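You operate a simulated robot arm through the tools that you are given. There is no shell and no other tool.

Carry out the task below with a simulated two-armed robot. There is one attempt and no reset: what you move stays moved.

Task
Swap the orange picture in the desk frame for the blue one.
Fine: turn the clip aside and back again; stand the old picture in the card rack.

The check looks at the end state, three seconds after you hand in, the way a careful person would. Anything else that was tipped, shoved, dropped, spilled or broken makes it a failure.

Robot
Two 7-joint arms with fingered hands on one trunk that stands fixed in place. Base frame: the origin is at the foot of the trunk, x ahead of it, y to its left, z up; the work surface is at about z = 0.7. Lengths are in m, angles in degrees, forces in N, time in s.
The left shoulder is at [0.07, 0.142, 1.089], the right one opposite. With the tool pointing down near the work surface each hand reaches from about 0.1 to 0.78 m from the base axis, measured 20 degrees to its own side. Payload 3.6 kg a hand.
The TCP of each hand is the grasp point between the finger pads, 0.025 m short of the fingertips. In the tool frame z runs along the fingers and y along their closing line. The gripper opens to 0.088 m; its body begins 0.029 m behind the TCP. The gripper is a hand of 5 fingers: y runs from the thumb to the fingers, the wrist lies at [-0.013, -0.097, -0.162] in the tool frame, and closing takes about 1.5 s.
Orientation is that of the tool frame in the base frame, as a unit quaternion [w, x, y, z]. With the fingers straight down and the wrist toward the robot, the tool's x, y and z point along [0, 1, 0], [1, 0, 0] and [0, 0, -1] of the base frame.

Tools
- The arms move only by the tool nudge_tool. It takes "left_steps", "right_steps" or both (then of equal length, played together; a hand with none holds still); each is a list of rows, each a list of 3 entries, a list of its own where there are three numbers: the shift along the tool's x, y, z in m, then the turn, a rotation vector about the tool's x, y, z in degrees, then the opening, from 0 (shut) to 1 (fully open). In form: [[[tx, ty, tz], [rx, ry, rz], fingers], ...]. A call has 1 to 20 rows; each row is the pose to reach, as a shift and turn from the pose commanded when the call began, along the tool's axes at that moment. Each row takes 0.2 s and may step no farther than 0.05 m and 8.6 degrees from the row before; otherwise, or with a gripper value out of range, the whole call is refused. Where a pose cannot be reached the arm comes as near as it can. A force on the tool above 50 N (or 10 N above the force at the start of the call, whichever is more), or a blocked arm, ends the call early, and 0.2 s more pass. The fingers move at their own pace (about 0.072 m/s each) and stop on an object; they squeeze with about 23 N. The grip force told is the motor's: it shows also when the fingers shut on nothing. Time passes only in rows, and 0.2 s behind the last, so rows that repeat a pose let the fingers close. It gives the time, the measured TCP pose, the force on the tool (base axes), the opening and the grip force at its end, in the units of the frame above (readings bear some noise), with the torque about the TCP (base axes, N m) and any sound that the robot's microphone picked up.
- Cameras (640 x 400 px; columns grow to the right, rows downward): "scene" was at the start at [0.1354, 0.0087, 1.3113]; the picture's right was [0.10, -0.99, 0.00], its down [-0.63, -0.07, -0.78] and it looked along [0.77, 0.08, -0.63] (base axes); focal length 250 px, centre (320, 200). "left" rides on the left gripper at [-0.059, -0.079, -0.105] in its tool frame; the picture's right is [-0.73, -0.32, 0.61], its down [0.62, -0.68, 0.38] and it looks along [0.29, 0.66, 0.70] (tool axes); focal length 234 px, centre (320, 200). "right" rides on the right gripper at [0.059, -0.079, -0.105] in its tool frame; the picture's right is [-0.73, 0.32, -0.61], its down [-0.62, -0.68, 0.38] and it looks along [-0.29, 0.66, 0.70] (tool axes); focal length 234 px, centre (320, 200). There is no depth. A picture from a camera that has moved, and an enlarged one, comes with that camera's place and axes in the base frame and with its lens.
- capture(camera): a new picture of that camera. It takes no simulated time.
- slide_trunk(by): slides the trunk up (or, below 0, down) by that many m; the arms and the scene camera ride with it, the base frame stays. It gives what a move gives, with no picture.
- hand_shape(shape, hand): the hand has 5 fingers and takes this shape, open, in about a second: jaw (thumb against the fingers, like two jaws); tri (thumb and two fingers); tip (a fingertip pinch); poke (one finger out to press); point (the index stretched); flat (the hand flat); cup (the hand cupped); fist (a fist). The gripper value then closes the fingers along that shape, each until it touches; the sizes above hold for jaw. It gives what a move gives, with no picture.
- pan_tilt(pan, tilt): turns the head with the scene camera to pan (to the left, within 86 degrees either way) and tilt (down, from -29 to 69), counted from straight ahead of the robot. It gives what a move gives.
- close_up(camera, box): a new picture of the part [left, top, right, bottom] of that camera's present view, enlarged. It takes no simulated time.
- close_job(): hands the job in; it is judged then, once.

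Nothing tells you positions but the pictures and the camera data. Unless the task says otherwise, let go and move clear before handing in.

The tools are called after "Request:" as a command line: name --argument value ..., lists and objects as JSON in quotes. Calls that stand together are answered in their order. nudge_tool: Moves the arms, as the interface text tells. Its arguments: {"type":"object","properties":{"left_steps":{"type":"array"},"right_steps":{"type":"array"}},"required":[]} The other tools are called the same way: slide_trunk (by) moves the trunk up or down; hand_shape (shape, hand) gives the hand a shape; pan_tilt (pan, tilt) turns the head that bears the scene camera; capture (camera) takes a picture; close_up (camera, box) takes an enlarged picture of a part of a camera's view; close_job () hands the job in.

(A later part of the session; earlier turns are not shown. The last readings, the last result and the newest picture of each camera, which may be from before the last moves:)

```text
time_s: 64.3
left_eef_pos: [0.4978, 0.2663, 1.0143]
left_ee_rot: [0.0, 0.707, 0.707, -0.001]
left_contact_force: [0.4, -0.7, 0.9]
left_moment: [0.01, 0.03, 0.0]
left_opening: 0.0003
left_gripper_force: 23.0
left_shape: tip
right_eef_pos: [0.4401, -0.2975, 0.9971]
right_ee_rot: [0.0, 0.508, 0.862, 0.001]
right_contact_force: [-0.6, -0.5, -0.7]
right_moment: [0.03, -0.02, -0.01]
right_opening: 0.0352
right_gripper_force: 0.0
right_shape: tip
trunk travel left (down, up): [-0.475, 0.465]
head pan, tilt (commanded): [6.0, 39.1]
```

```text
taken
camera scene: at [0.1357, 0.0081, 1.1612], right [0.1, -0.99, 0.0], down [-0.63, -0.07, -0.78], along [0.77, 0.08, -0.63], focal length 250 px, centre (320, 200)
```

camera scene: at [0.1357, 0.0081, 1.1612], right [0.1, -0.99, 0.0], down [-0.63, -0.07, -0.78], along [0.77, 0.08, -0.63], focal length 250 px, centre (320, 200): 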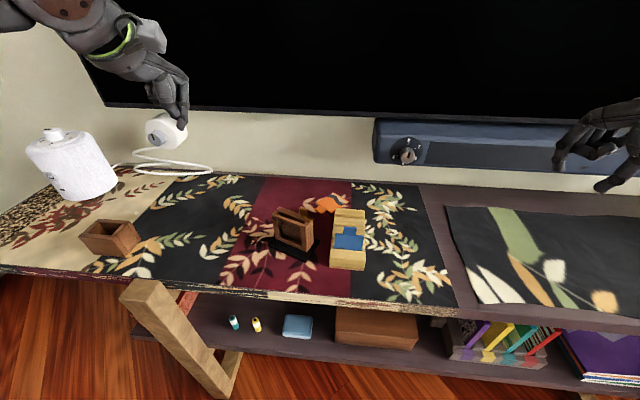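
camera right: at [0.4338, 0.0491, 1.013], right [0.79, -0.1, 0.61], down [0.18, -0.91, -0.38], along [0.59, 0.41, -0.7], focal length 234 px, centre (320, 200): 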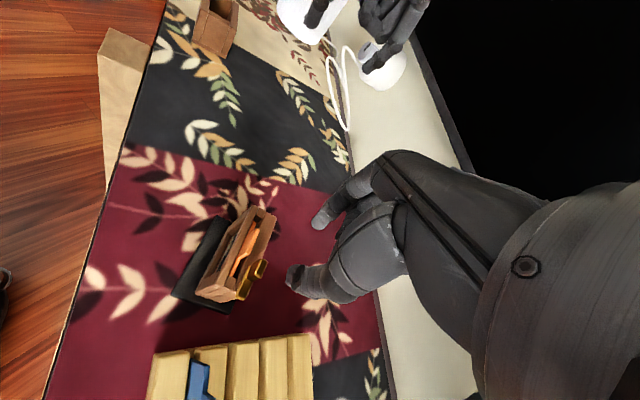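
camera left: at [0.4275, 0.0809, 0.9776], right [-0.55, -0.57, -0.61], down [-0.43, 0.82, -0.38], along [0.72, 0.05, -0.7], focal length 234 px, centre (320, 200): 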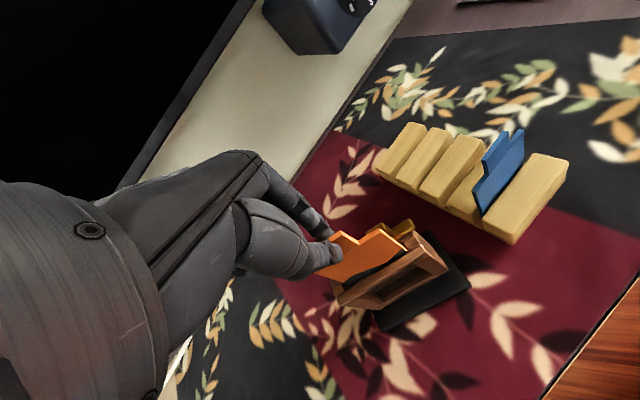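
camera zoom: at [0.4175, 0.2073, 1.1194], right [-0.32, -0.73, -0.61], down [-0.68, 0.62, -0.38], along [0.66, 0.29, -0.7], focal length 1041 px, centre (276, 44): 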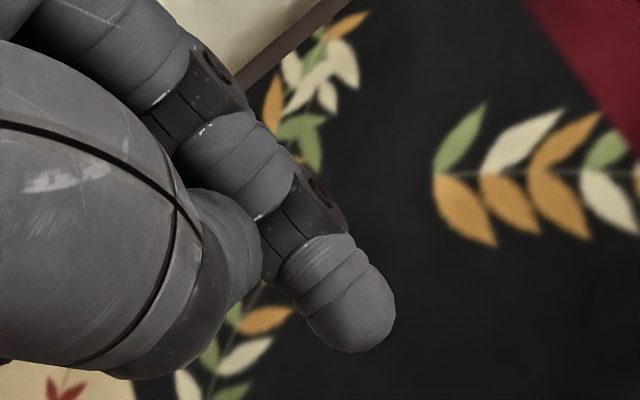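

In the empty tip pinch, the thumb and index slide past each other, which explains why a thin tab squirts out. A three-finger "tri" pinch should hold a flat tab far more stably, so I'll try that shape in the air.

Request:
hand_shape --shape "tri" --hand "left"

Request:
close_up --camera "left" --box '[220, 140, 420, 340]'

Request:
nudge_tool --left_steps '[[[0, 0, 0], [0, 0, 0], 0.2], [[0, 0, 0], [0, 0, 0], 0.2], [[0, 0, 0], [0, 0, 0], 0.2], [[0, 0, 0], [0, 0, 0], 0.2], [[0, 0, 0], [0, 0, 0], 0.2], [[0, 0, 0], [0, 0, 0], 0.2]]'

Request:
close_up --camera "left" --box '[220, 140, 420, 340]'

Request:
nudge_tool --left_steps '[[[0, 0, 0], [0, 0, 0], 0.0], [[0, 0, 0], [0, 0, 0], 0.0], [[0, 0, 0], [0, 0, 0], 0.0], [[0, 0, 0], [0, 0, 0], 0.0]]'

Request:
close_up --camera "left" --box '[220, 140, 420, 340]'

```text
time_s: 65.2
left_eef_pos: [0.4977, 0.2663, 1.0145]
left_ee_rot: [0.0, 0.708, 0.707, 0.0]
left_contact_force: [0.7, -0.4, -0.8]
left_moment: [0.02, 0.02, 0.01]
left_opening: 0.0876
left_gripper_force: 0.0
left_shape: tri
right_eef_pos: [0.4409, -0.2975, 0.997]
right_ee_rot: [0.001, 0.507, 0.862, 0.001]
right_contact_force: [0.2, 0.2, -0.4]
right_moment: [-0.03, -0.01, 0.0]
right_opening: 0.0351
right_gripper_force: 0.1
right_shape: tip
trunk travel left (down, up): [-0.475, 0.465]
head pan, tilt (commanded): [6.0, 39.1]
```

```text
2.00 times, centred on (320, 240) of left
camera zoom: at [0.4172, 0.2074, 1.1194], right [-0.32, -0.73, -0.61], down [-0.68, 0.62, -0.38], along [0.66, 0.29, -0.7], focal length 468 px, centre (320, 120)
```

zoom: 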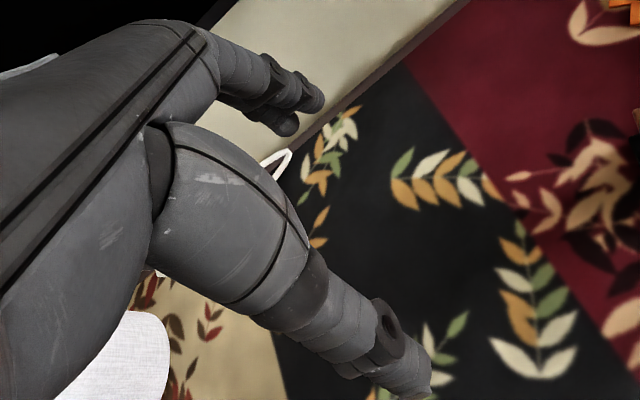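

```text
time_s: 66.7
left_eef_pos: [0.4981, 0.2659, 1.0153]
left_ee_rot: [0.0, 0.707, 0.707, 0.001]
left_contact_force: [-0.5, 0.8, 0.0]
left_moment: [-0.01, -0.01, -0.02]
left_opening: 0.0177
left_gripper_force: 0.1
left_shape: tri
right_eef_pos: [0.44, -0.2974, 0.9977]
right_ee_rot: [0.001, 0.508, 0.862, 0.0]
right_contact_force: [-0.1, 0.8, -0.8]
right_moment: [0.02, -0.02, 0.0]
right_opening: 0.0347
right_gripper_force: 0.1
right_shape: tip
trunk travel left (down, up): [-0.475, 0.465]
head pan, tilt (commanded): [6.0, 39.1]
```

```text
2.00 times, centred on (320, 240) of left
camera zoom: at [0.4172, 0.2075, 1.1194], right [-0.32, -0.73, -0.61], down [-0.68, 0.62, -0.38], along [0.66, 0.29, -0.7], focal length 468 px, centre (320, 120)
```

zoom: 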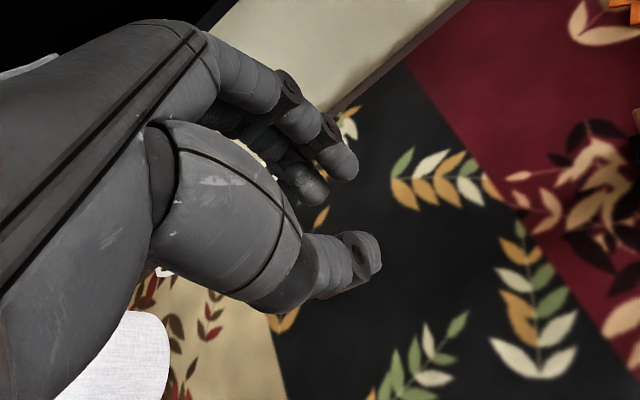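

```text
time_s: 67.7
left_eef_pos: [0.4973, 0.2654, 1.0147]
left_ee_rot: [0.0, 0.708, 0.706, 0.0]
left_contact_force: [0.6, 0.7, 0.4]
left_moment: [-0.02, 0.02, -0.03]
left_opening: 0.0001
left_gripper_force: 22.4
left_shape: tri
right_eef_pos: [0.4403, -0.2975, 0.9987]
right_ee_rot: [0.0, 0.508, 0.861, -0.001]
right_contact_force: [0.2, 0.2, 0.4]
right_moment: [0.01, 0.0, 0.0]
right_opening: 0.0348
right_gripper_force: 0.1
right_shape: tip
trunk travel left (down, up): [-0.475, 0.465]
head pan, tilt (commanded): [6.0, 39.1]
```

```text
2.00 times, centred on (320, 240) of left
camera zoom: at [0.4172, 0.2075, 1.1194], right [-0.32, -0.73, -0.61], down [-0.68, 0.62, -0.38], along [0.66, 0.29, -0.7], focal length 468 px, centre (320, 120)
```

zoom: 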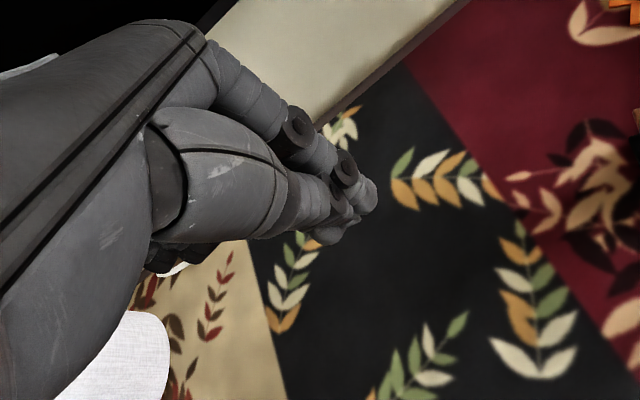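

Tri gives a proper three-point pinch: thumb between index and middle. To recover the flat card, I'd lift it with the right hand by its side edges, then take the tab from the side with the left hand level, palm down. I'll test in the air whether the left arm can make that level pose.

Request:
nudge_tool --left_steps '[[[0, 0, 0], [-8, 0, 0], 0.4], [[0, 0, 0], [-16, 0, 0], 0.4], [[0, 0, 0], [-24, 0, 0], 0.4], [[0, 0, 0], [-32, 0, 0], 0.4], [[0, 0, 0], [-40, 0, 0], 0.4], [[0, 0, 0], [-48, 0, 0], 0.4], [[0, 0, 0], [-56, 0, 0], 0.4], [[0, 0, 0], [-64, 0, 0], 0.4], [[0, 0, 0], [-72, 0, 0], 0.4], [[0, 0, 0], [-80, 0, 0], 0.4], [[0, 0, 0], [-88, 0, 0], 0.4], [[0, 0, 0], [-88, 0, 0], 0.4]]'

Request:
capture --camera "scene"

```text
time_s: 70.2
left_eef_pos: [0.496, 0.2684, 1.0142]
left_ee_rot: [0.492, 0.509, 0.508, 0.491]
left_contact_force: [1.2, 0.2, 1.0]
left_moment: [-0.01, 0.01, 0.02]
left_opening: 0.035
left_gripper_force: 0.0
left_shape: tri
right_eef_pos: [0.4396, -0.2969, 0.9986]
right_ee_rot: [0.0, 0.508, 0.861, 0.0]
right_contact_force: [0.1, 0.3, 0.8]
right_moment: [0.0, 0.0, -0.03]
right_opening: 0.0348
right_gripper_force: 0.1
right_shape: tip
trunk travel left (down, up): [-0.475, 0.465]
head pan, tilt (commanded): [6.0, 39.1]
```

```text
taken
camera scene: at [0.135, 0.0087, 1.1613], right [0.1, -0.99, 0.0], down [-0.63, -0.07, -0.78], along [0.77, 0.08, -0.63], focal length 250 px, centre (320, 200)
```

scene: 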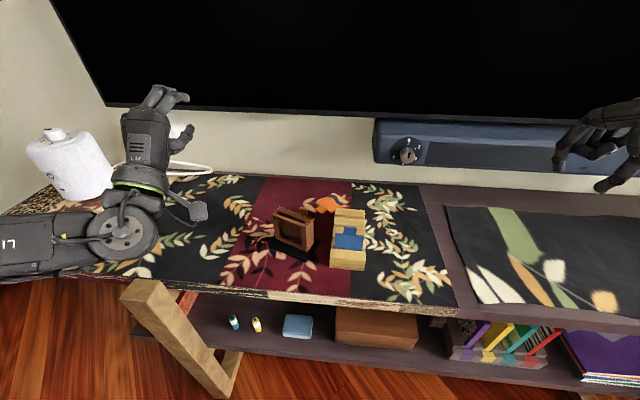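

The level pose is easily reachable. Next, the right hand goes to tri shape and over the fallen card for a close look.

Request:
hand_shape --shape "tri" --hand "right"

Request:
nudge_tool --right_steps '[[[0.01, 0.02, 0], [0, 0, -2], 1.0], [[0.025, 0.06, 0], [0, 0, -4], 1.0], [[0.04, 0.1, 0.005], [0, 0, -6], 1.0], [[0.055, 0.14, 0.01], [0, 0, -8], 1.0], [[0.072, 0.18, 0.015], [0, 0, -10], 1.0], [[0.09, 0.22, 0.02], [0, 0, -12], 1.0], [[0.108, 0.26, 0.025], [0, 0, -14], 1.0], [[0.126, 0.3, 0.035], [0, 0, -16], 1.0], [[0.142, 0.34, 0.05], [0, 0, -17.5], 1.0], [[0.1571, 0.3804, 0.07], [0, 0, -17.5], 1.0], [[0.1571, 0.3804, 0.1], [0, 0, -17.5], 1.0], [[0.1571, 0.3804, 0.1], [0, 0, -17.5], 1.0]]'

Request:
capture --camera "right"

Request:
capture --camera "scene"

```text
time_s: 71.2
left_eef_pos: [0.4943, 0.2671, 1.0141]
left_ee_rot: [0.491, 0.509, 0.509, 0.491]
left_contact_force: [0.7, -0.5, -0.3]
left_moment: [0.0, 0.03, -0.03]
left_opening: 0.0351
left_gripper_force: 0.0
left_shape: tri
right_eef_pos: [0.4388, -0.2982, 0.998]
right_ee_rot: [0.001, 0.508, 0.862, 0.0]
right_contact_force: [0.1, -0.6, 0.3]
right_moment: [-0.01, 0.01, -0.03]
right_opening: 0.0878
right_gripper_force: 0.0
right_shape: tri
trunk travel left (down, up): [-0.475, 0.465]
head pan, tilt (commanded): [6.0, 39.1]
```

```text
time_s: 73.8
left_eef_pos: [0.4963, 0.2674, 1.0137]
left_ee_rot: [0.491, 0.509, 0.508, 0.491]
left_contact_force: [0.1, -0.2, -0.3]
left_moment: [0.0, -0.01, -0.01]
left_opening: 0.0348
left_gripper_force: 0.0
left_shape: tri
right_eef_pos: [0.5987, -0.0256, 0.9438]
right_ee_rot: [-0.002, 0.375, 0.927, 0.0]
right_contact_force: [-0.6, -0.3, -0.4]
right_moment: [0.01, 0.01, 0.01]
right_opening: 0.0879
right_gripper_force: 0.1
right_shape: tri
right hand out of reach, approached as far as the arm can: row 6, 7, 8, 9, 10, 11, 12
trunk travel left (down, up): [-0.475, 0.465]
head pan, tilt (commanded): [6.0, 39.1]
```

```text
taken
camera right: at [0.5011, -0.0419, 1.0485], right [0.75, -0.27, 0.61], down [-0.03, -0.92, -0.39], along [0.66, 0.27, -0.7], focal length 234 px, centre (320, 200)
```

right: 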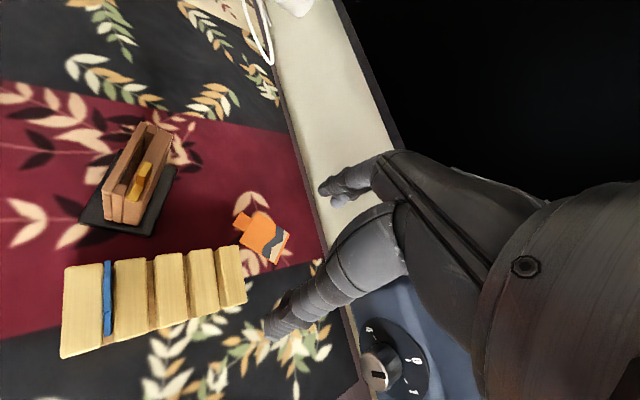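

```text
taken
camera scene: at [0.1355, 0.0086, 1.1612], right [0.1, -0.99, 0.0], down [-0.63, -0.07, -0.78], along [0.77, 0.08, -0.63], focal length 250 px, centre (320, 200)
```

scene: 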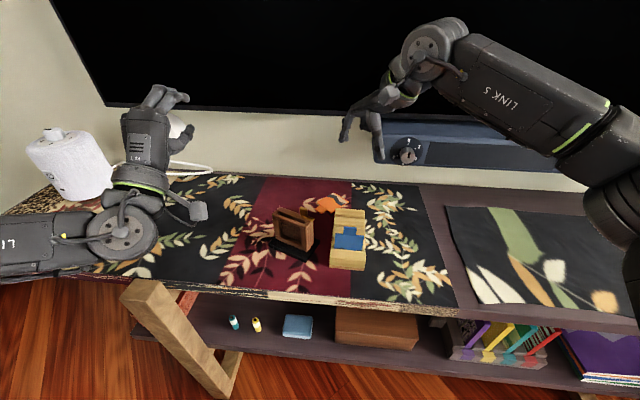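

The right arm is near its yaw limit here, but the path may open up farther out. I'll try stepping on toward the card from this pose, still well above everything.

Request:
nudge_tool --right_steps '[[[-0.006, 0.026, 0.0], [0, 0, 0], 1.0], [[-0.012, 0.052, 0.015], [0, 0, 0], 1.0], [[-0.018, 0.078, 0.03], [0, 0, 0], 1.0], [[-0.0244, 0.1029, 0.05], [0, 0, 0], 1.0], [[-0.0244, 0.1029, 0.05], [0, 0, 0], 1.0]]'

Request:
capture --camera "right"

```text
time_s: 75.0
left_eef_pos: [0.4952, 0.2674, 1.0146]
left_ee_rot: [0.492, 0.509, 0.508, 0.491]
left_contact_force: [0.6, 0.1, 1.0]
left_moment: [0.0, 0.05, -0.01]
left_opening: 0.0347
left_gripper_force: 0.0
left_shape: tri
right_eef_pos: [0.597, -0.0265, 0.9447]
right_ee_rot: [-0.002, 0.375, 0.927, 0.001]
right_contact_force: [0.0, 0.1, 0.2]
right_moment: [-0.01, 0.01, -0.03]
right_opening: 0.0879
right_gripper_force: 0.0
right_shape: tri
right hand out of reach, approached as far as the arm can: row 1, 2, 3, 4, 5
trunk travel left (down, up): [-0.475, 0.465]
head pan, tilt (commanded): [6.0, 39.1]
```

```text
taken
camera right: at [0.501, -0.0418, 1.0486], right [0.75, -0.27, 0.61], down [-0.03, -0.92, -0.39], along [0.66, 0.27, -0.7], focal length 234 px, centre (320, 200)
```

right: 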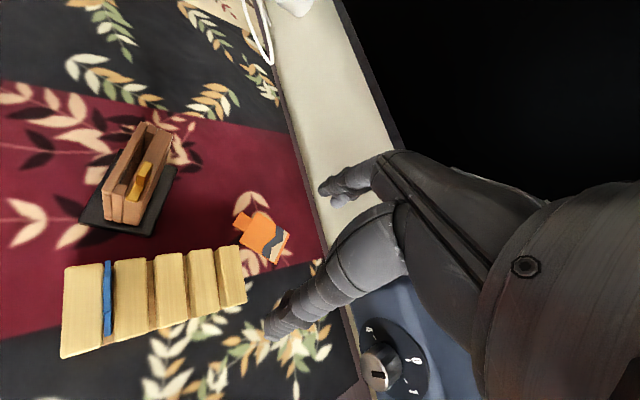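

Request:
nudge_tool --right_steps '[[[0, 0, 0], [0, 0, 8], 1.0], [[0, 0.01, 0.0], [0, 0, 12], 1.0], [[-0.006, 0.035, 0.0], [0, 0, 12], 1.0], [[-0.012, 0.06, 0.015], [0, 0, 12], 1.0], [[-0.018, 0.085, 0.03], [0, 0, 12], 1.0], [[-0.0244, 0.105, 0.05], [0, 0, 12], 1.0], [[-0.0244, 0.105, 0.07], [0, 0, 12], 1.0], [[-0.0244, 0.105, 0.07], [0, 0, 12], 1.0]]'

Request:
capture --camera "right"

```text
time_s: 76.8
left_eef_pos: [0.4961, 0.2675, 1.0153]
left_ee_rot: [0.491, 0.509, 0.508, 0.491]
left_contact_force: [-0.3, 0.7, -0.3]
left_moment: [-0.04, 0.04, -0.03]
left_opening: 0.0351
left_gripper_force: 0.0
left_shape: tri
right_eef_pos: [0.6763, 0.0297, 0.9062]
right_ee_rot: [0.0, 0.465, 0.885, 0.0]
right_contact_force: [0.3, 0.1, 0.5]
right_moment: [0.0, 0.0, -0.06]
right_opening: 0.0877
right_gripper_force: 0.1
right_shape: tri
right hand out of reach, approached as far as the arm can: row 6, 7, 8
trunk travel left (down, up): [-0.475, 0.465]
head pan, tilt (commanded): [6.0, 39.1]
```

```text
taken
camera right: at [0.5773, 0.0335, 1.0097], right [0.68, -0.42, 0.61], down [-0.21, -0.9, -0.38], along [0.71, 0.13, -0.7], focal length 234 px, centre (320, 200)
```

right: 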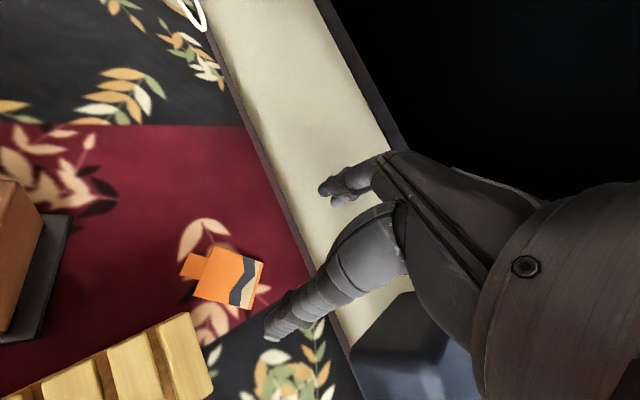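

Request:
close_up --camera "right" --box '[160, 220, 300, 330]'

Request:
close_up --camera "scene" --box '[300, 180, 370, 230]'

```text
3.64 times, centred on (230, 275) of right
camera zoom: at [0.5773, 0.0335, 1.0097], right [0.68, -0.42, 0.61], down [-0.21, -0.9, -0.38], along [0.71, 0.13, -0.7], focal length 852 px, centre (647, -73)
```

zoom: 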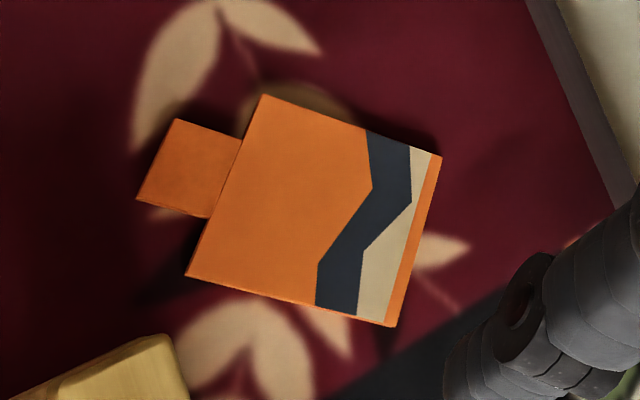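

```text
8.00 times, centred on (335, 205) of scene
camera zoom: at [0.1353, 0.0086, 1.1613], right [0.1, -0.99, 0.0], down [-0.63, -0.07, -0.78], along [0.77, 0.08, -0.63], focal length 2003 px, centre (200, 160)
```

zoom: 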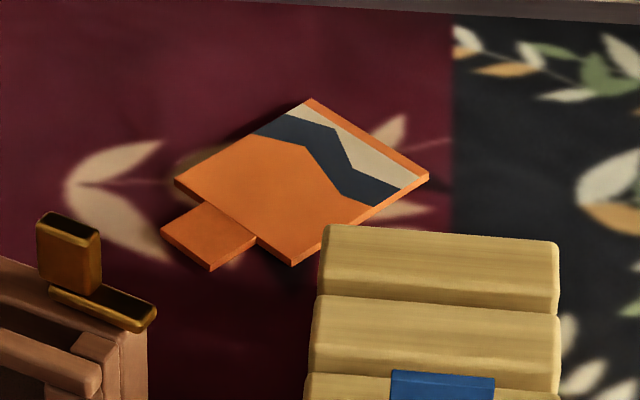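

The card measures about 60 × 68 mm with its width along yaw 49°. The right hand can straddle it at about 35° and let the squeeze align it. I'll lower a little, then shift over the card.

Request:
nudge_tool --right_steps '[[[0, 0, 0.03], [0, 0, 0], 1.0], [[0, 0, 0.06], [0, 0, 0], 1.0], [[0, 0, 0.09], [0, 0, 0], 1.0], [[0, 0.005, 0.1], [0, 0, 0], 1.0], [[0, 0.01, 0.1], [0, 0, 0], 1.0], [[0, 0.0142, 0.1], [0, 0, 0], 1.0], [[0, 0.0142, 0.1], [0, 0, 0], 1.0]]'

Request:
close_up --camera "right" --box '[180, 140, 400, 340]'

Request:
close_up --camera "scene" --box '[295, 140, 385, 230]'

```text
time_s: 78.3
left_eef_pos: [0.4957, 0.2672, 1.0137]
left_ee_rot: [0.491, 0.509, 0.509, 0.491]
left_contact_force: [-1.0, -0.4, 0.1]
left_moment: [0.03, -0.01, 0.0]
left_opening: 0.0347
left_gripper_force: 0.1
left_shape: tri
right_eef_pos: [0.6893, 0.0363, 0.805]
right_ee_rot: [0.0, 0.465, 0.885, -0.001]
right_contact_force: [-0.1, -0.3, 0.0]
right_moment: [-0.03, 0.0, 0.0]
right_opening: 0.088
right_gripper_force: 0.0
right_shape: tri
trunk travel left (down, up): [-0.475, 0.465]
head pan, tilt (commanded): [6.0, 39.1]
```

```text
2.00 times, centred on (290, 240) of right
camera zoom: at [0.5901, 0.0411, 0.9091], right [0.68, -0.41, 0.61], down [-0.21, -0.9, -0.38], along [0.71, 0.13, -0.7], focal length 468 px, centre (380, 120)
```

zoom: 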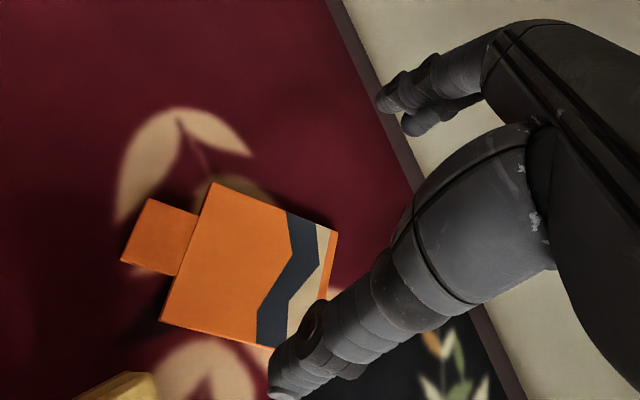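

```text
4.44 times, centred on (340, 185) of scene
camera zoom: at [0.1354, 0.0086, 1.1613], right [0.1, -0.99, 0.0], down [-0.63, -0.07, -0.78], along [0.77, 0.08, -0.63], focal length 1113 px, centre (231, 267)
```

zoom: 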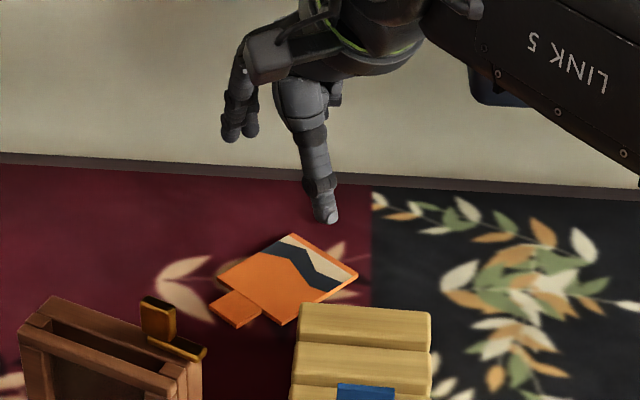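

Request:
nudge_tool --right_steps '[[[0, 0, 0], [0, 0, -4], 1.0], [[0, 0, 0], [0, 0, -8], 1.0], [[0, 0, 0], [0, 0, -12], 1.0], [[0, 0, 0], [0, 0, -12], 1.0]]'

Request:
close_up --camera "right" --box '[180, 140, 400, 340]'

```text
time_s: 79.3
left_eef_pos: [0.4948, 0.2652, 1.0148]
left_ee_rot: [0.491, 0.51, 0.507, 0.491]
left_contact_force: [-1.0, 0.0, -0.1]
left_moment: [0.01, 0.04, 0.02]
left_opening: 0.0354
left_gripper_force: 0.0
left_shape: tri
right_eef_pos: [0.6335, -0.0039, 0.7758]
right_ee_rot: [0.0, 0.394, 0.919, 0.001]
right_contact_force: [0.0, 0.5, 0.2]
right_moment: [0.01, -0.01, -0.03]
right_opening: 0.0879
right_gripper_force: 0.1
right_shape: tri
right hand out of reach, approached as far as the arm can: row 1, 2, 3, 4
trunk travel left (down, up): [-0.475, 0.465]
head pan, tilt (commanded): [6.0, 39.1]
```

```text
2.00 times, centred on (290, 240) of right
camera zoom: at [0.5353, -0.0158, 0.8816], right [0.73, -0.3, 0.61], down [-0.06, -0.92, -0.38], along [0.68, 0.24, -0.7], focal length 468 px, centre (380, 120)
```

zoom: 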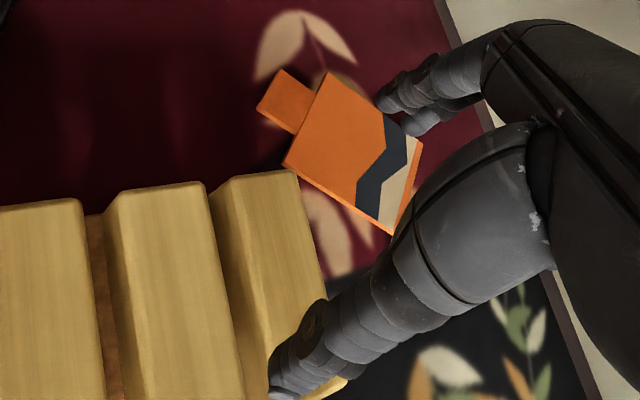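

That yaw test pulled the hand sideways, so no more yaw tests near objects. I'll raise it, return to yaw about 31°, and line up over the card again.

Request:
nudge_tool --right_steps '[[[0, 0, -0.03], [0, 0, 0], 1.0], [[0, 0, -0.06], [0, 0, 4], 1.0], [[0, 0.01, -0.075], [0, 0, 8], 1.0], [[-0.002, 0.03, -0.075], [0, 0, 12], 1.0], [[-0.005, 0.05, -0.075], [0, 0, 12], 1.0], [[-0.0074, 0.0682, -0.06], [0, 0, 12], 1.0], [[-0.0074, 0.0682, -0.04], [0, 0, 12], 1.0], [[-0.0074, 0.0682, -0.03], [0, 0, 12], 1.0], [[-0.0074, 0.0682, -0.03], [0, 0, 12], 1.0]]'

Request:
close_up --camera "right" --box '[180, 140, 400, 340]'

Request:
close_up --camera "scene" --box '[295, 140, 385, 230]'

```text
time_s: 81.3
left_eef_pos: [0.4955, 0.267, 1.0141]
left_ee_rot: [0.491, 0.508, 0.509, 0.492]
left_contact_force: [-0.2, -0.1, 0.1]
left_moment: [0.01, -0.01, -0.02]
left_opening: 0.0348
left_gripper_force: 0.1
left_shape: tri
right_eef_pos: [0.6893, 0.0399, 0.8045]
right_ee_rot: [0.001, 0.487, 0.873, 0.0]
right_contact_force: [-0.6, -0.2, 0.4]
right_moment: [0.0, -0.01, 0.01]
right_opening: 0.0882
right_gripper_force: 0.0
right_shape: tri
trunk travel left (down, up): [-0.475, 0.465]
head pan, tilt (commanded): [6.0, 39.1]
```

```text
2.00 times, centred on (290, 240) of right
camera zoom: at [0.5906, 0.0487, 0.9098], right [0.66, -0.45, 0.61], down [-0.25, -0.89, -0.38], along [0.71, 0.1, -0.7], focal length 468 px, centre (380, 120)
```

zoom: 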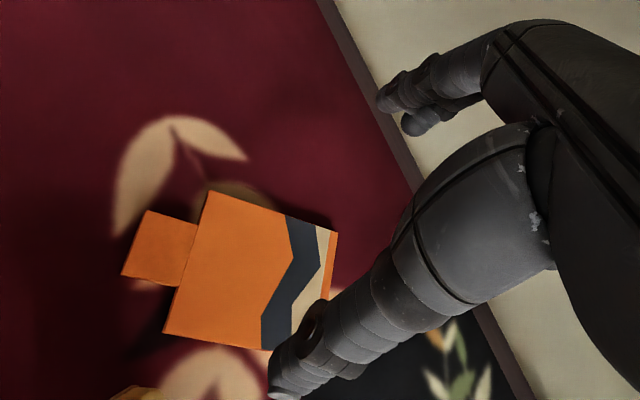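

```text
4.44 times, centred on (340, 185) of scene
camera zoom: at [0.1354, 0.0086, 1.1613], right [0.1, -0.99, 0.0], down [-0.63, -0.07, -0.78], along [0.77, 0.08, -0.63], focal length 1113 px, centre (231, 267)
```

zoom: 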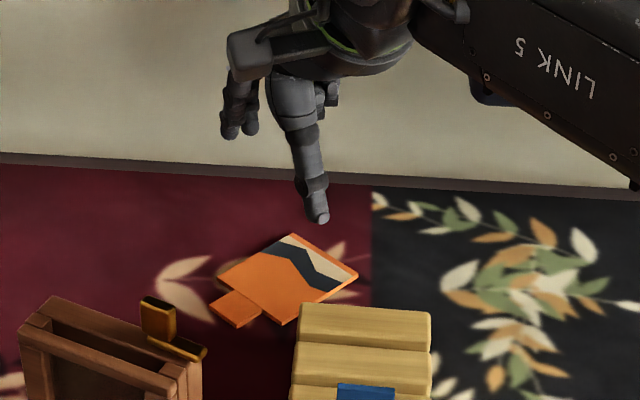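

Request:
nudge_tool --right_steps '[[[-0.0016, -0.0041, 0.02], [0, 0, 0], 1.0], [[-0.0016, -0.0041, 0.04], [0, 0, 0], 1.0], [[-0.0016, -0.0041, 0.055], [0, 0, 0], 1.0], [[-0.0016, -0.0041, 0.062], [0, 0, 0], 1.0], [[-0.0016, -0.0041, 0.062], [0, 0, 0], 1.0]]'

Request:
close_up --camera "right" --box '[180, 140, 400, 340]'

Request:
close_up --camera "scene" --box '[300, 160, 370, 230]'

```text
time_s: 82.5
left_eef_pos: [0.4953, 0.2676, 1.0139]
left_ee_rot: [0.491, 0.509, 0.508, 0.491]
left_contact_force: [0.9, 0.1, -0.1]
left_moment: [0.01, -0.01, 0.01]
left_opening: 0.0353
left_gripper_force: 0.0
left_shape: tri
right_eef_pos: [0.686, 0.0363, 0.7425]
right_ee_rot: [0.001, 0.488, 0.873, 0.0]
right_contact_force: [0.2, -0.3, -0.7]
right_moment: [-0.02, 0.0, -0.02]
right_opening: 0.088
right_gripper_force: 0.0
right_shape: tri
trunk travel left (down, up): [-0.475, 0.465]
head pan, tilt (commanded): [6.0, 39.1]
```

```text
2.00 times, centred on (290, 240) of right
camera zoom: at [0.588, 0.0459, 0.8475], right [0.66, -0.45, 0.61], down [-0.25, -0.89, -0.38], along [0.71, 0.1, -0.7], focal length 468 px, centre (380, 120)
```

zoom: 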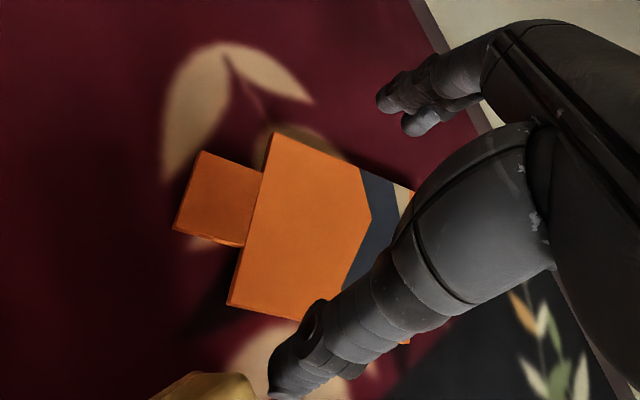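

```text
5.71 times, centred on (335, 195) of scene
camera zoom: at [0.1354, 0.0087, 1.1613], right [0.1, -0.99, 0.0], down [-0.63, -0.07, -0.78], along [0.77, 0.08, -0.63], focal length 1431 px, centre (234, 229)
```

zoom: 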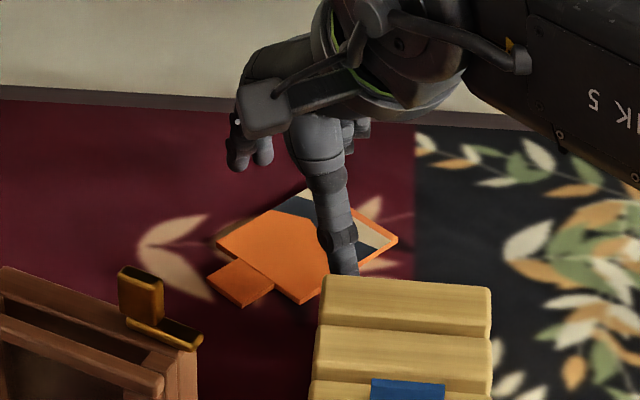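

The thumb and fingers straddle the card's sides with several mm of clearance. I'll lower gently toward the cloth while watching the force.

Request:
nudge_tool --right_steps '[[[0, 0, 0.004], [0, 0, 0], 1.0], [[0, 0, 0.008], [0, 0, 0], 1.0], [[0, 0, 0.012], [0, 0, 0], 1.0], [[0, 0, 0.012], [0, 0, 0], 1.0]]'

Request:
nudge_tool --right_steps '[[[0, 0, 0.002], [0, 0, 0], 1.0], [[0, 0, 0.004], [0, 0, 0], 1.0], [[0, 0, 0.004], [0, 0, 0], 1.0]]'

Request:
close_up --camera "right" --box '[180, 140, 400, 340]'

Request:
close_up --camera "scene" --box '[300, 160, 370, 230]'

```text
time_s: 83.5
left_eef_pos: [0.4962, 0.268, 1.0132]
left_ee_rot: [0.491, 0.508, 0.509, 0.491]
left_contact_force: [-0.2, 0.0, 0.7]
left_moment: [0.02, 0.04, 0.0]
left_opening: 0.035
left_gripper_force: 0.1
left_shape: tri
right_eef_pos: [0.6864, 0.0369, 0.7304]
right_ee_rot: [0.001, 0.487, 0.873, -0.001]
right_contact_force: [0.5, -0.4, 0.2]
right_moment: [-0.01, 0.0, 0.05]
right_opening: 0.0876
right_gripper_force: 0.0
right_shape: tri
trunk travel left (down, up): [-0.475, 0.465]
head pan, tilt (commanded): [6.0, 39.1]
```

```text
time_s: 84.3
left_eef_pos: [0.4961, 0.2671, 1.0153]
left_ee_rot: [0.491, 0.508, 0.509, 0.492]
left_contact_force: [-0.7, 0.3, -0.3]
left_moment: [0.04, -0.02, -0.03]
left_opening: 0.0353
left_gripper_force: 0.1
left_shape: tri
right_eef_pos: [0.6869, 0.0361, 0.7276]
right_ee_rot: [0.001, 0.487, 0.873, -0.001]
right_contact_force: [0.0, 0.2, -0.4]
right_moment: [0.01, 0.0, 0.01]
right_opening: 0.0878
right_gripper_force: 0.0
right_shape: tri
trunk travel left (down, up): [-0.475, 0.465]
head pan, tilt (commanded): [6.0, 39.1]
```

```text
2.00 times, centred on (290, 240) of right
camera zoom: at [0.5881, 0.0457, 0.8321], right [0.66, -0.45, 0.61], down [-0.25, -0.89, -0.38], along [0.71, 0.1, -0.7], focal length 468 px, centre (380, 120)
```

zoom: 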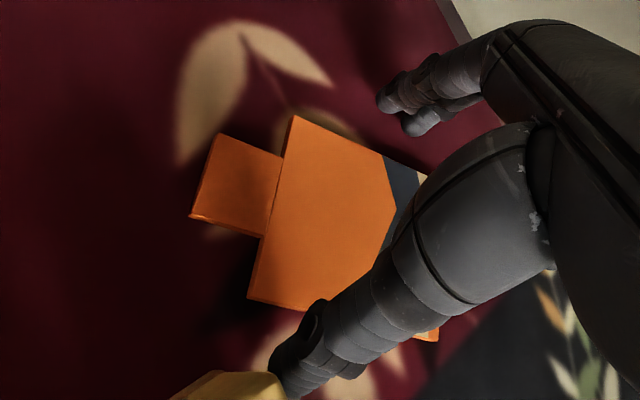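

```text
5.71 times, centred on (335, 195) of scene
camera zoom: at [0.1354, 0.0088, 1.1613], right [0.1, -0.99, 0.0], down [-0.63, -0.07, -0.78], along [0.77, 0.08, -0.63], focal length 1431 px, centre (234, 229)
```

zoom: 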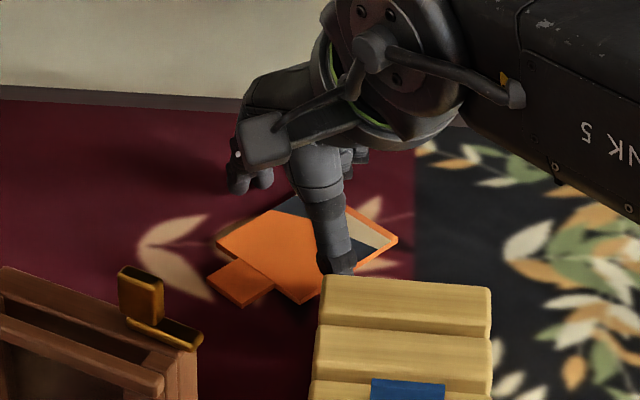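

Request:
nudge_tool --right_steps '[[[0, 0, 0], [0, 0, 0], 0.88], [[0, 0, 0.002], [0, 0, 0], 0.88], [[0, 0, 0.004], [0, 0, 0], 0.88], [[0, 0, 0.004], [0, 0, 0], 0.88]]'

Request:
nudge_tool --right_steps '[[[0, 0, 0.0015], [0, 0, 0], 0.88], [[0, 0, 0.003], [0, 0, 0], 0.88], [[0, 0, 0.003], [0, 0, 0], 0.88]]'

Request:
close_up --camera "right" --box '[180, 140, 400, 340]'

```text
time_s: 85.3
left_eef_pos: [0.4952, 0.2667, 1.0147]
left_ee_rot: [0.492, 0.508, 0.508, 0.492]
left_contact_force: [-0.2, 0.3, -0.1]
left_moment: [0.03, -0.01, -0.01]
left_opening: 0.0349
left_gripper_force: 0.1
left_shape: tri
right_eef_pos: [0.6866, 0.0374, 0.7242]
right_ee_rot: [0.001, 0.488, 0.873, 0.001]
right_contact_force: [0.2, 0.0, 6.6]
right_moment: [0.11, -0.31, -0.02]
right_opening: 0.0772
right_gripper_force: 0.1
right_shape: tri
trunk travel left (down, up): [-0.475, 0.465]
head pan, tilt (commanded): [6.0, 39.1]
```

```text
time_s: 86.2
left_eef_pos: [0.4928, 0.2672, 1.0166]
left_ee_rot: [0.493, 0.508, 0.507, 0.492]
left_contact_force: [-0.4, 0.0, 1.1]
left_moment: [0.03, 0.0, 0.0]
left_opening: 0.035
left_gripper_force: 0.1
left_shape: tri
right_eef_pos: [0.6837, 0.0366, 0.7236]
right_ee_rot: [0.001, 0.488, 0.873, 0.002]
right_contact_force: [0.7, -0.1, 19.6]
right_moment: [0.22, -0.6, -0.04]
right_opening: 0.0765
right_gripper_force: 0.0
right_shape: tri
trunk travel left (down, up): [-0.475, 0.465]
head pan, tilt (commanded): [6.0, 39.1]
```

```text
2.00 times, centred on (290, 240) of right
camera zoom: at [0.5863, 0.0452, 0.8282], right [0.65, -0.45, 0.61], down [-0.25, -0.89, -0.39], along [0.72, 0.1, -0.69], focal length 468 px, centre (380, 120)
```

zoom: 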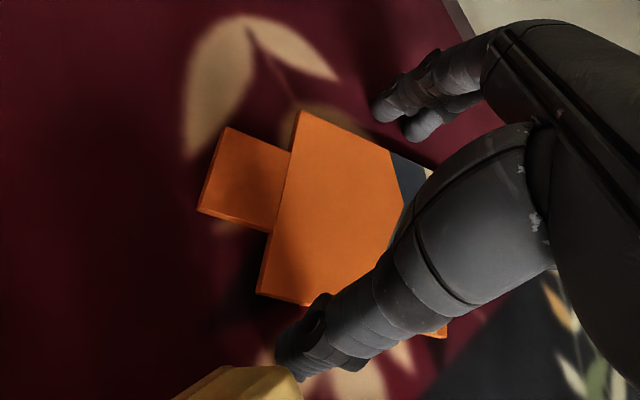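

The fingers touch the cloth at TCP z≈0.7245, with the thumb slightly higher. I'll back off to light contact, tilt a touch to level the thumb, and then squeeze the card's edges.

Request:
nudge_tool --right_steps '[[[0, 0, -0.003], [0, 0, 0], 0.88], [[0, 0, -0.004], [-1.5, 0, 0], 0.88], [[0, 0, -0.0035], [-2.5, 0, 0], 0.88], [[0, 0, -0.0035], [-2.5, 0, 0], 0.88]]'

Request:
close_up --camera "right" --box '[230, 220, 330, 330]'

Request:
close_up --camera "scene" --box '[310, 175, 360, 225]'

```text
time_s: 87.2
left_eef_pos: [0.4941, 0.2671, 1.0147]
left_ee_rot: [0.492, 0.508, 0.508, 0.492]
left_contact_force: [-0.1, -0.2, -0.2]
left_moment: [0.03, 0.01, 0.02]
left_opening: 0.0348
left_gripper_force: 0.1
left_shape: tri
right_eef_pos: [0.6858, 0.0368, 0.725]
right_ee_rot: [0.011, 0.488, 0.873, 0.02]
right_contact_force: [1.8, 1.8, 12.0]
right_moment: [-0.24, 0.49, -0.04]
right_opening: 0.0776
right_gripper_force: 0.1
right_shape: tri
trunk travel left (down, up): [-0.475, 0.465]
head pan, tilt (commanded): [6.0, 39.1]
```

```text
3.64 times, centred on (280, 275) of right
camera zoom: at [0.5834, 0.0429, 0.8264], right [0.63, -0.46, 0.62], down [-0.24, -0.88, -0.41], along [0.74, 0.11, -0.67], focal length 852 px, centre (466, -73)
```

zoom: 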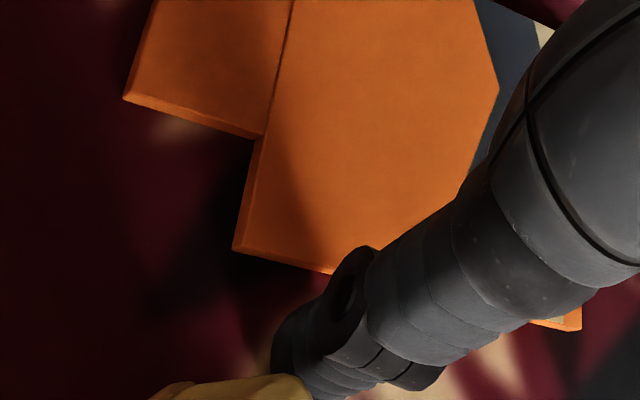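

```text
8.00 times, centred on (335, 200) of scene
camera zoom: at [0.1339, 0.0091, 1.1615], right [0.1, -0.99, 0.0], down [-0.63, -0.07, -0.78], along [0.77, 0.08, -0.63], focal length 2003 px, centre (200, 200)
```

zoom: 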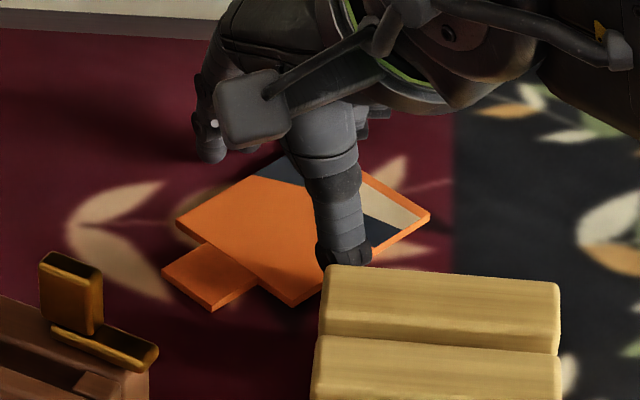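

Request:
nudge_tool --right_steps '[[[0, 0, 0], [0.9, 0, 0], 0.88], [[0, 0, -0.0003], [1.7, 0, 0], 0.88], [[0, 0, -0.0003], [1.7, 0, 0], 0.88]]'

Request:
nudge_tool --right_steps '[[[0, 0, 0], [0, 0, 0], 0.8], [[0, 0, 0], [0, 0, 0], 0.7], [[0, 0, 0], [0, 0, 0], 0.6], [[0, 0, 0], [0, 0, 0], 0.5], [[0, 0, 0], [0, 0, 0], 0.5]]'

Request:
close_up --camera "right" --box '[180, 140, 400, 340]'

Request:
close_up --camera "scene" --box '[310, 175, 360, 225]'

```text
time_s: 88.0
left_eef_pos: [0.4955, 0.268, 1.0148]
left_ee_rot: [0.492, 0.51, 0.508, 0.49]
left_contact_force: [-1.0, 0.7, -0.6]
left_moment: [-0.01, 0.02, 0.0]
left_opening: 0.035
left_gripper_force: 0.0
left_shape: tri
right_eef_pos: [0.6858, 0.0364, 0.7247]
right_ee_rot: [0.004, 0.487, 0.873, 0.006]
right_contact_force: [-0.8, 0.3, 5.3]
right_moment: [0.05, -0.12, -0.02]
right_opening: 0.0771
right_gripper_force: 0.1
right_shape: tri
trunk travel left (down, up): [-0.475, 0.465]
head pan, tilt (commanded): [6.0, 39.1]
```

```text
time_s: 89.2
left_eef_pos: [0.4912, 0.268, 1.016]
left_ee_rot: [0.492, 0.509, 0.508, 0.491]
left_contact_force: [0.7, -0.1, 0.7]
left_moment: [0.02, 0.0, 0.02]
left_opening: 0.0351
left_gripper_force: 0.0
left_shape: tri
right_eef_pos: [0.6862, 0.0367, 0.7273]
right_ee_rot: [0.005, 0.488, 0.873, 0.007]
right_contact_force: [2.2, -0.3, 21.5]
right_moment: [-0.16, 0.16, 0.02]
right_opening: 0.047
right_gripper_force: 22.7
right_shape: tri
trunk travel left (down, up): [-0.475, 0.465]
head pan, tilt (commanded): [6.0, 39.1]
```

```text
2.00 times, centred on (290, 240) of right
camera zoom: at [0.5851, 0.0445, 0.8307], right [0.64, -0.45, 0.61], down [-0.25, -0.89, -0.39], along [0.72, 0.1, -0.68], focal length 468 px, centre (380, 120)
```

zoom: 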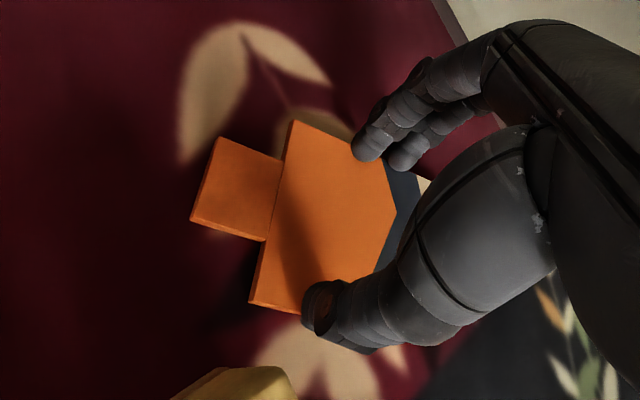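

```text
8.00 times, centred on (335, 200) of scene
camera zoom: at [0.1323, 0.0086, 1.1618], right [0.1, -0.99, 0.0], down [-0.63, -0.07, -0.78], along [0.77, 0.08, -0.63], focal length 2003 px, centre (200, 200)
```

zoom: 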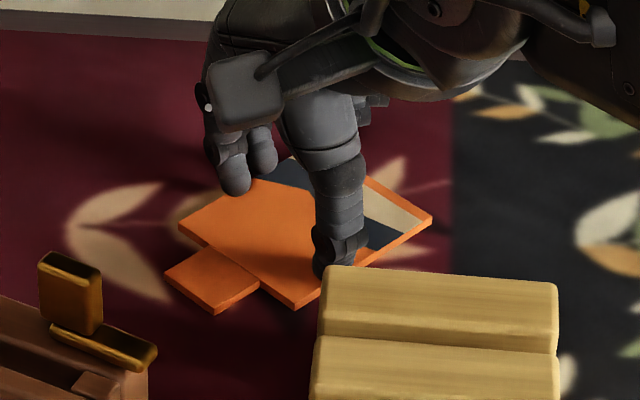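

The fingertips ride up over the thin card edge, so an edge squeeze won't lift it. The plan now is to push the card along the cloth to the table's front edge until the tab overhangs, then pinch the tab top and bottom with a level hand. First I'll open and raise the right hand, and test whether the left can take that level pose in front of the table edge.

Request:
nudge_tool --right_steps '[[[0, 0, 0], [0, 0, 0], 0.8], [[0, 0, -0.003], [0, 0, 0], 1.0], [[0, 0, -0.006], [0, 0, 0], 1.0], [[0, 0, -0.02], [0, 0, 0], 1.0], [[0, 0, -0.05], [0, 0, 0], 1.0], [[0, 0, -0.08], [0, 0, 0], 1.0], [[0, 0, -0.08], [0, 0, 0], 1.0], [[0, 0, -0.08], [0, 0, 0], 1.0]]' --left_steps '[[[0, -0.02, -0.03], [0, 0, 0], 0.4], [[-0.005, -0.04, -0.06], [0, 0, 0], 0.4], [[-0.01, -0.06, -0.09], [0, 0, 0], 0.4], [[-0.015, -0.09, -0.12], [0, 0, 0], 0.4], [[-0.02, -0.12, -0.145], [0, 0, 0], 0.4], [[-0.027, -0.15, -0.155], [0, 0, 0], 0.4], [[-0.027, -0.164, -0.155], [0, 0, 0], 0.4], [[-0.027, -0.164, -0.155], [0, 0, 0], 0.4]]'

Request:
capture --camera "scene"

Request:
capture --camera "right"

```text
time_s: 91.0
left_eef_pos: [0.3505, 0.2479, 0.8254]
left_ee_rot: [0.493, 0.509, 0.507, 0.491]
left_contact_force: [0.5, -0.2, 0.0]
left_moment: [-0.01, 0.01, -0.02]
left_opening: 0.035
left_gripper_force: 0.0
left_shape: tri
left hand out of reach, approached as far as the arm can: row 2, 3, 4, 5, 6, 7, 8
right_eef_pos: [0.6837, 0.0363, 0.8045]
right_ee_rot: [0.003, 0.489, 0.872, 0.005]
right_contact_force: [0.4, 0.1, 0.0]
right_moment: [0.01, -0.02, -0.02]
right_opening: 0.0877
right_gripper_force: 0.1
right_shape: tri
trunk travel left (down, up): [-0.475, 0.465]
head pan, tilt (commanded): [6.0, 39.1]
```

```text
taken
camera scene: at [0.1361, 0.0086, 1.1612], right [0.1, -0.99, 0.0], down [-0.63, -0.07, -0.78], along [0.77, 0.08, -0.63], focal length 250 px, centre (320, 200)
```

scene: 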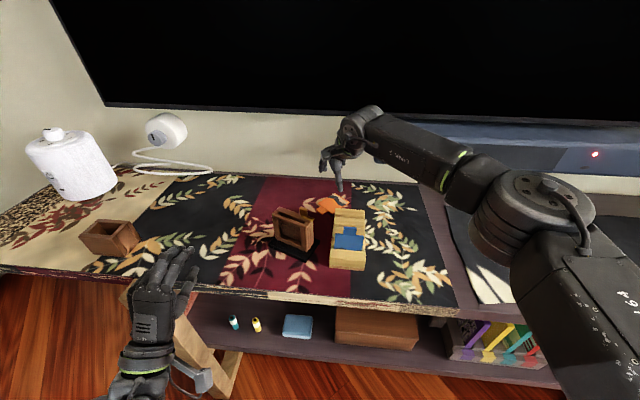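

```text
taken
camera right: at [0.5838, 0.0443, 0.9079], right [0.65, -0.45, 0.61], down [-0.25, -0.89, -0.39], along [0.72, 0.1, -0.69], focal length 234 px, centre (320, 200)
```

right: 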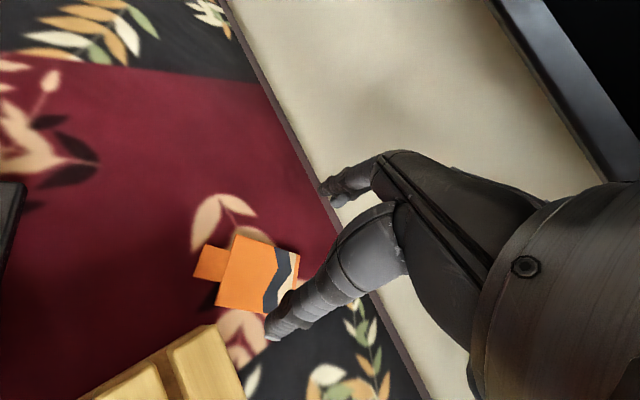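

The left arm is cramped this low near its body. I can test the geometry safely by checking the same pose higher up, since lowering the trunk would bring it to table height.

Request:
nudge_tool --left_steps '[[[0, 0.03, 0.003], [0, 0, 0], 0.4], [[0, 0.06, 0.006], [0, 0, 0], 0.4], [[-0.004, 0.09, 0.01], [0, 0, 0], 0.4], [[-0.008, 0.128, 0.01], [0, 0, 0], 0.4], [[-0.008, 0.128, 0.01], [0, 0, 0], 0.4]]'

Request:
nudge_tool --left_steps '[[[0, -0.02, 0.0], [0, 0, 0], 0.4], [[0, -0.04, 0.0], [0, 0, 0], 0.4], [[0, -0.04, 0.0], [0, 0, 0], 0.4]]'

```text
time_s: 92.2
left_eef_pos: [0.4337, 0.2611, 0.9123]
left_ee_rot: [0.492, 0.509, 0.508, 0.491]
left_contact_force: [-0.3, -0.7, 0.9]
left_moment: [0.04, -0.01, 0.0]
left_opening: 0.0354
left_gripper_force: 0.0
left_shape: tri
left hand out of reach, approached as far as the arm can: row 1, 2, 3, 4, 5
right_eef_pos: [0.6827, 0.0369, 0.8033]
right_ee_rot: [0.004, 0.487, 0.873, 0.005]
right_contact_force: [-0.5, -0.2, 0.7]
right_moment: [-0.01, 0.03, 0.0]
right_opening: 0.0879
right_gripper_force: 0.1
right_shape: tri
trunk travel left (down, up): [-0.475, 0.465]
head pan, tilt (commanded): [6.0, 39.1]
```

```text
time_s: 93.0
left_eef_pos: [0.4349, 0.2636, 0.8698]
left_ee_rot: [0.491, 0.508, 0.509, 0.492]
left_contact_force: [0.4, 0.5, 0.0]
left_moment: [0.01, -0.01, -0.03]
left_opening: 0.0353
left_gripper_force: 0.0
left_shape: tri
right_eef_pos: [0.683, 0.0372, 0.8044]
right_ee_rot: [0.004, 0.488, 0.873, 0.006]
right_contact_force: [0.2, -0.4, 0.8]
right_moment: [0.0, -0.01, -0.01]
right_opening: 0.0876
right_gripper_force: 0.1
right_shape: tri
trunk travel left (down, up): [-0.475, 0.465]
head pan, tilt (commanded): [6.0, 39.1]
```

Request:
nudge_tool --left_steps '[[[0, -0.025, -0.03], [0, 0, 0], 0.4], [[0, -0.05, -0.06], [0, 0, 0], 0.4], [[0, -0.075, -0.085], [0, 0, 0], 0.4], [[0, -0.1, -0.088], [0, 0, 0], 0.4], [[0, -0.12, -0.09], [0, 0, 0], 0.4], [[0, -0.12, -0.09], [0, 0, 0], 0.4]]'

Request:
capture --camera "scene"

```text
time_s: 94.3
left_eef_pos: [0.3408, 0.2634, 0.7521]
left_ee_rot: [0.491, 0.509, 0.509, 0.491]
left_contact_force: [-0.1, 0.5, -0.4]
left_moment: [-0.02, 0.04, 0.02]
left_opening: 0.0352
left_gripper_force: 0.1
left_shape: tri
right_eef_pos: [0.6834, 0.0369, 0.8039]
right_ee_rot: [0.004, 0.488, 0.873, 0.006]
right_contact_force: [-0.5, 0.5, 0.7]
right_moment: [0.01, 0.02, 0.0]
right_opening: 0.0877
right_gripper_force: 0.0
right_shape: tri
trunk travel left (down, up): [-0.475, 0.465]
head pan, tilt (commanded): [6.0, 39.1]
```

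```text
taken
camera scene: at [0.1354, 0.0087, 1.1613], right [0.1, -0.99, 0.0], down [-0.63, -0.07, -0.78], along [0.77, 0.08, -0.63], focal length 250 px, centre (320, 200)
```

scene: 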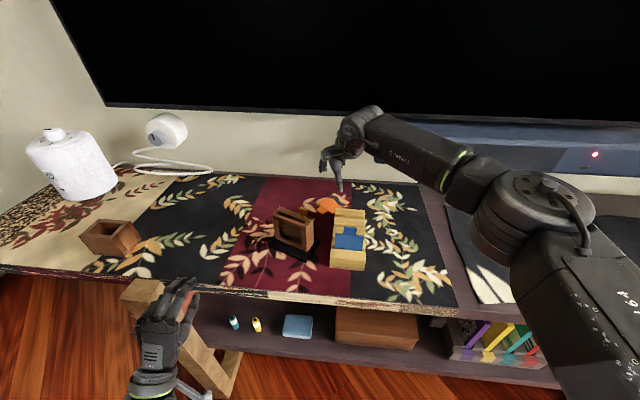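

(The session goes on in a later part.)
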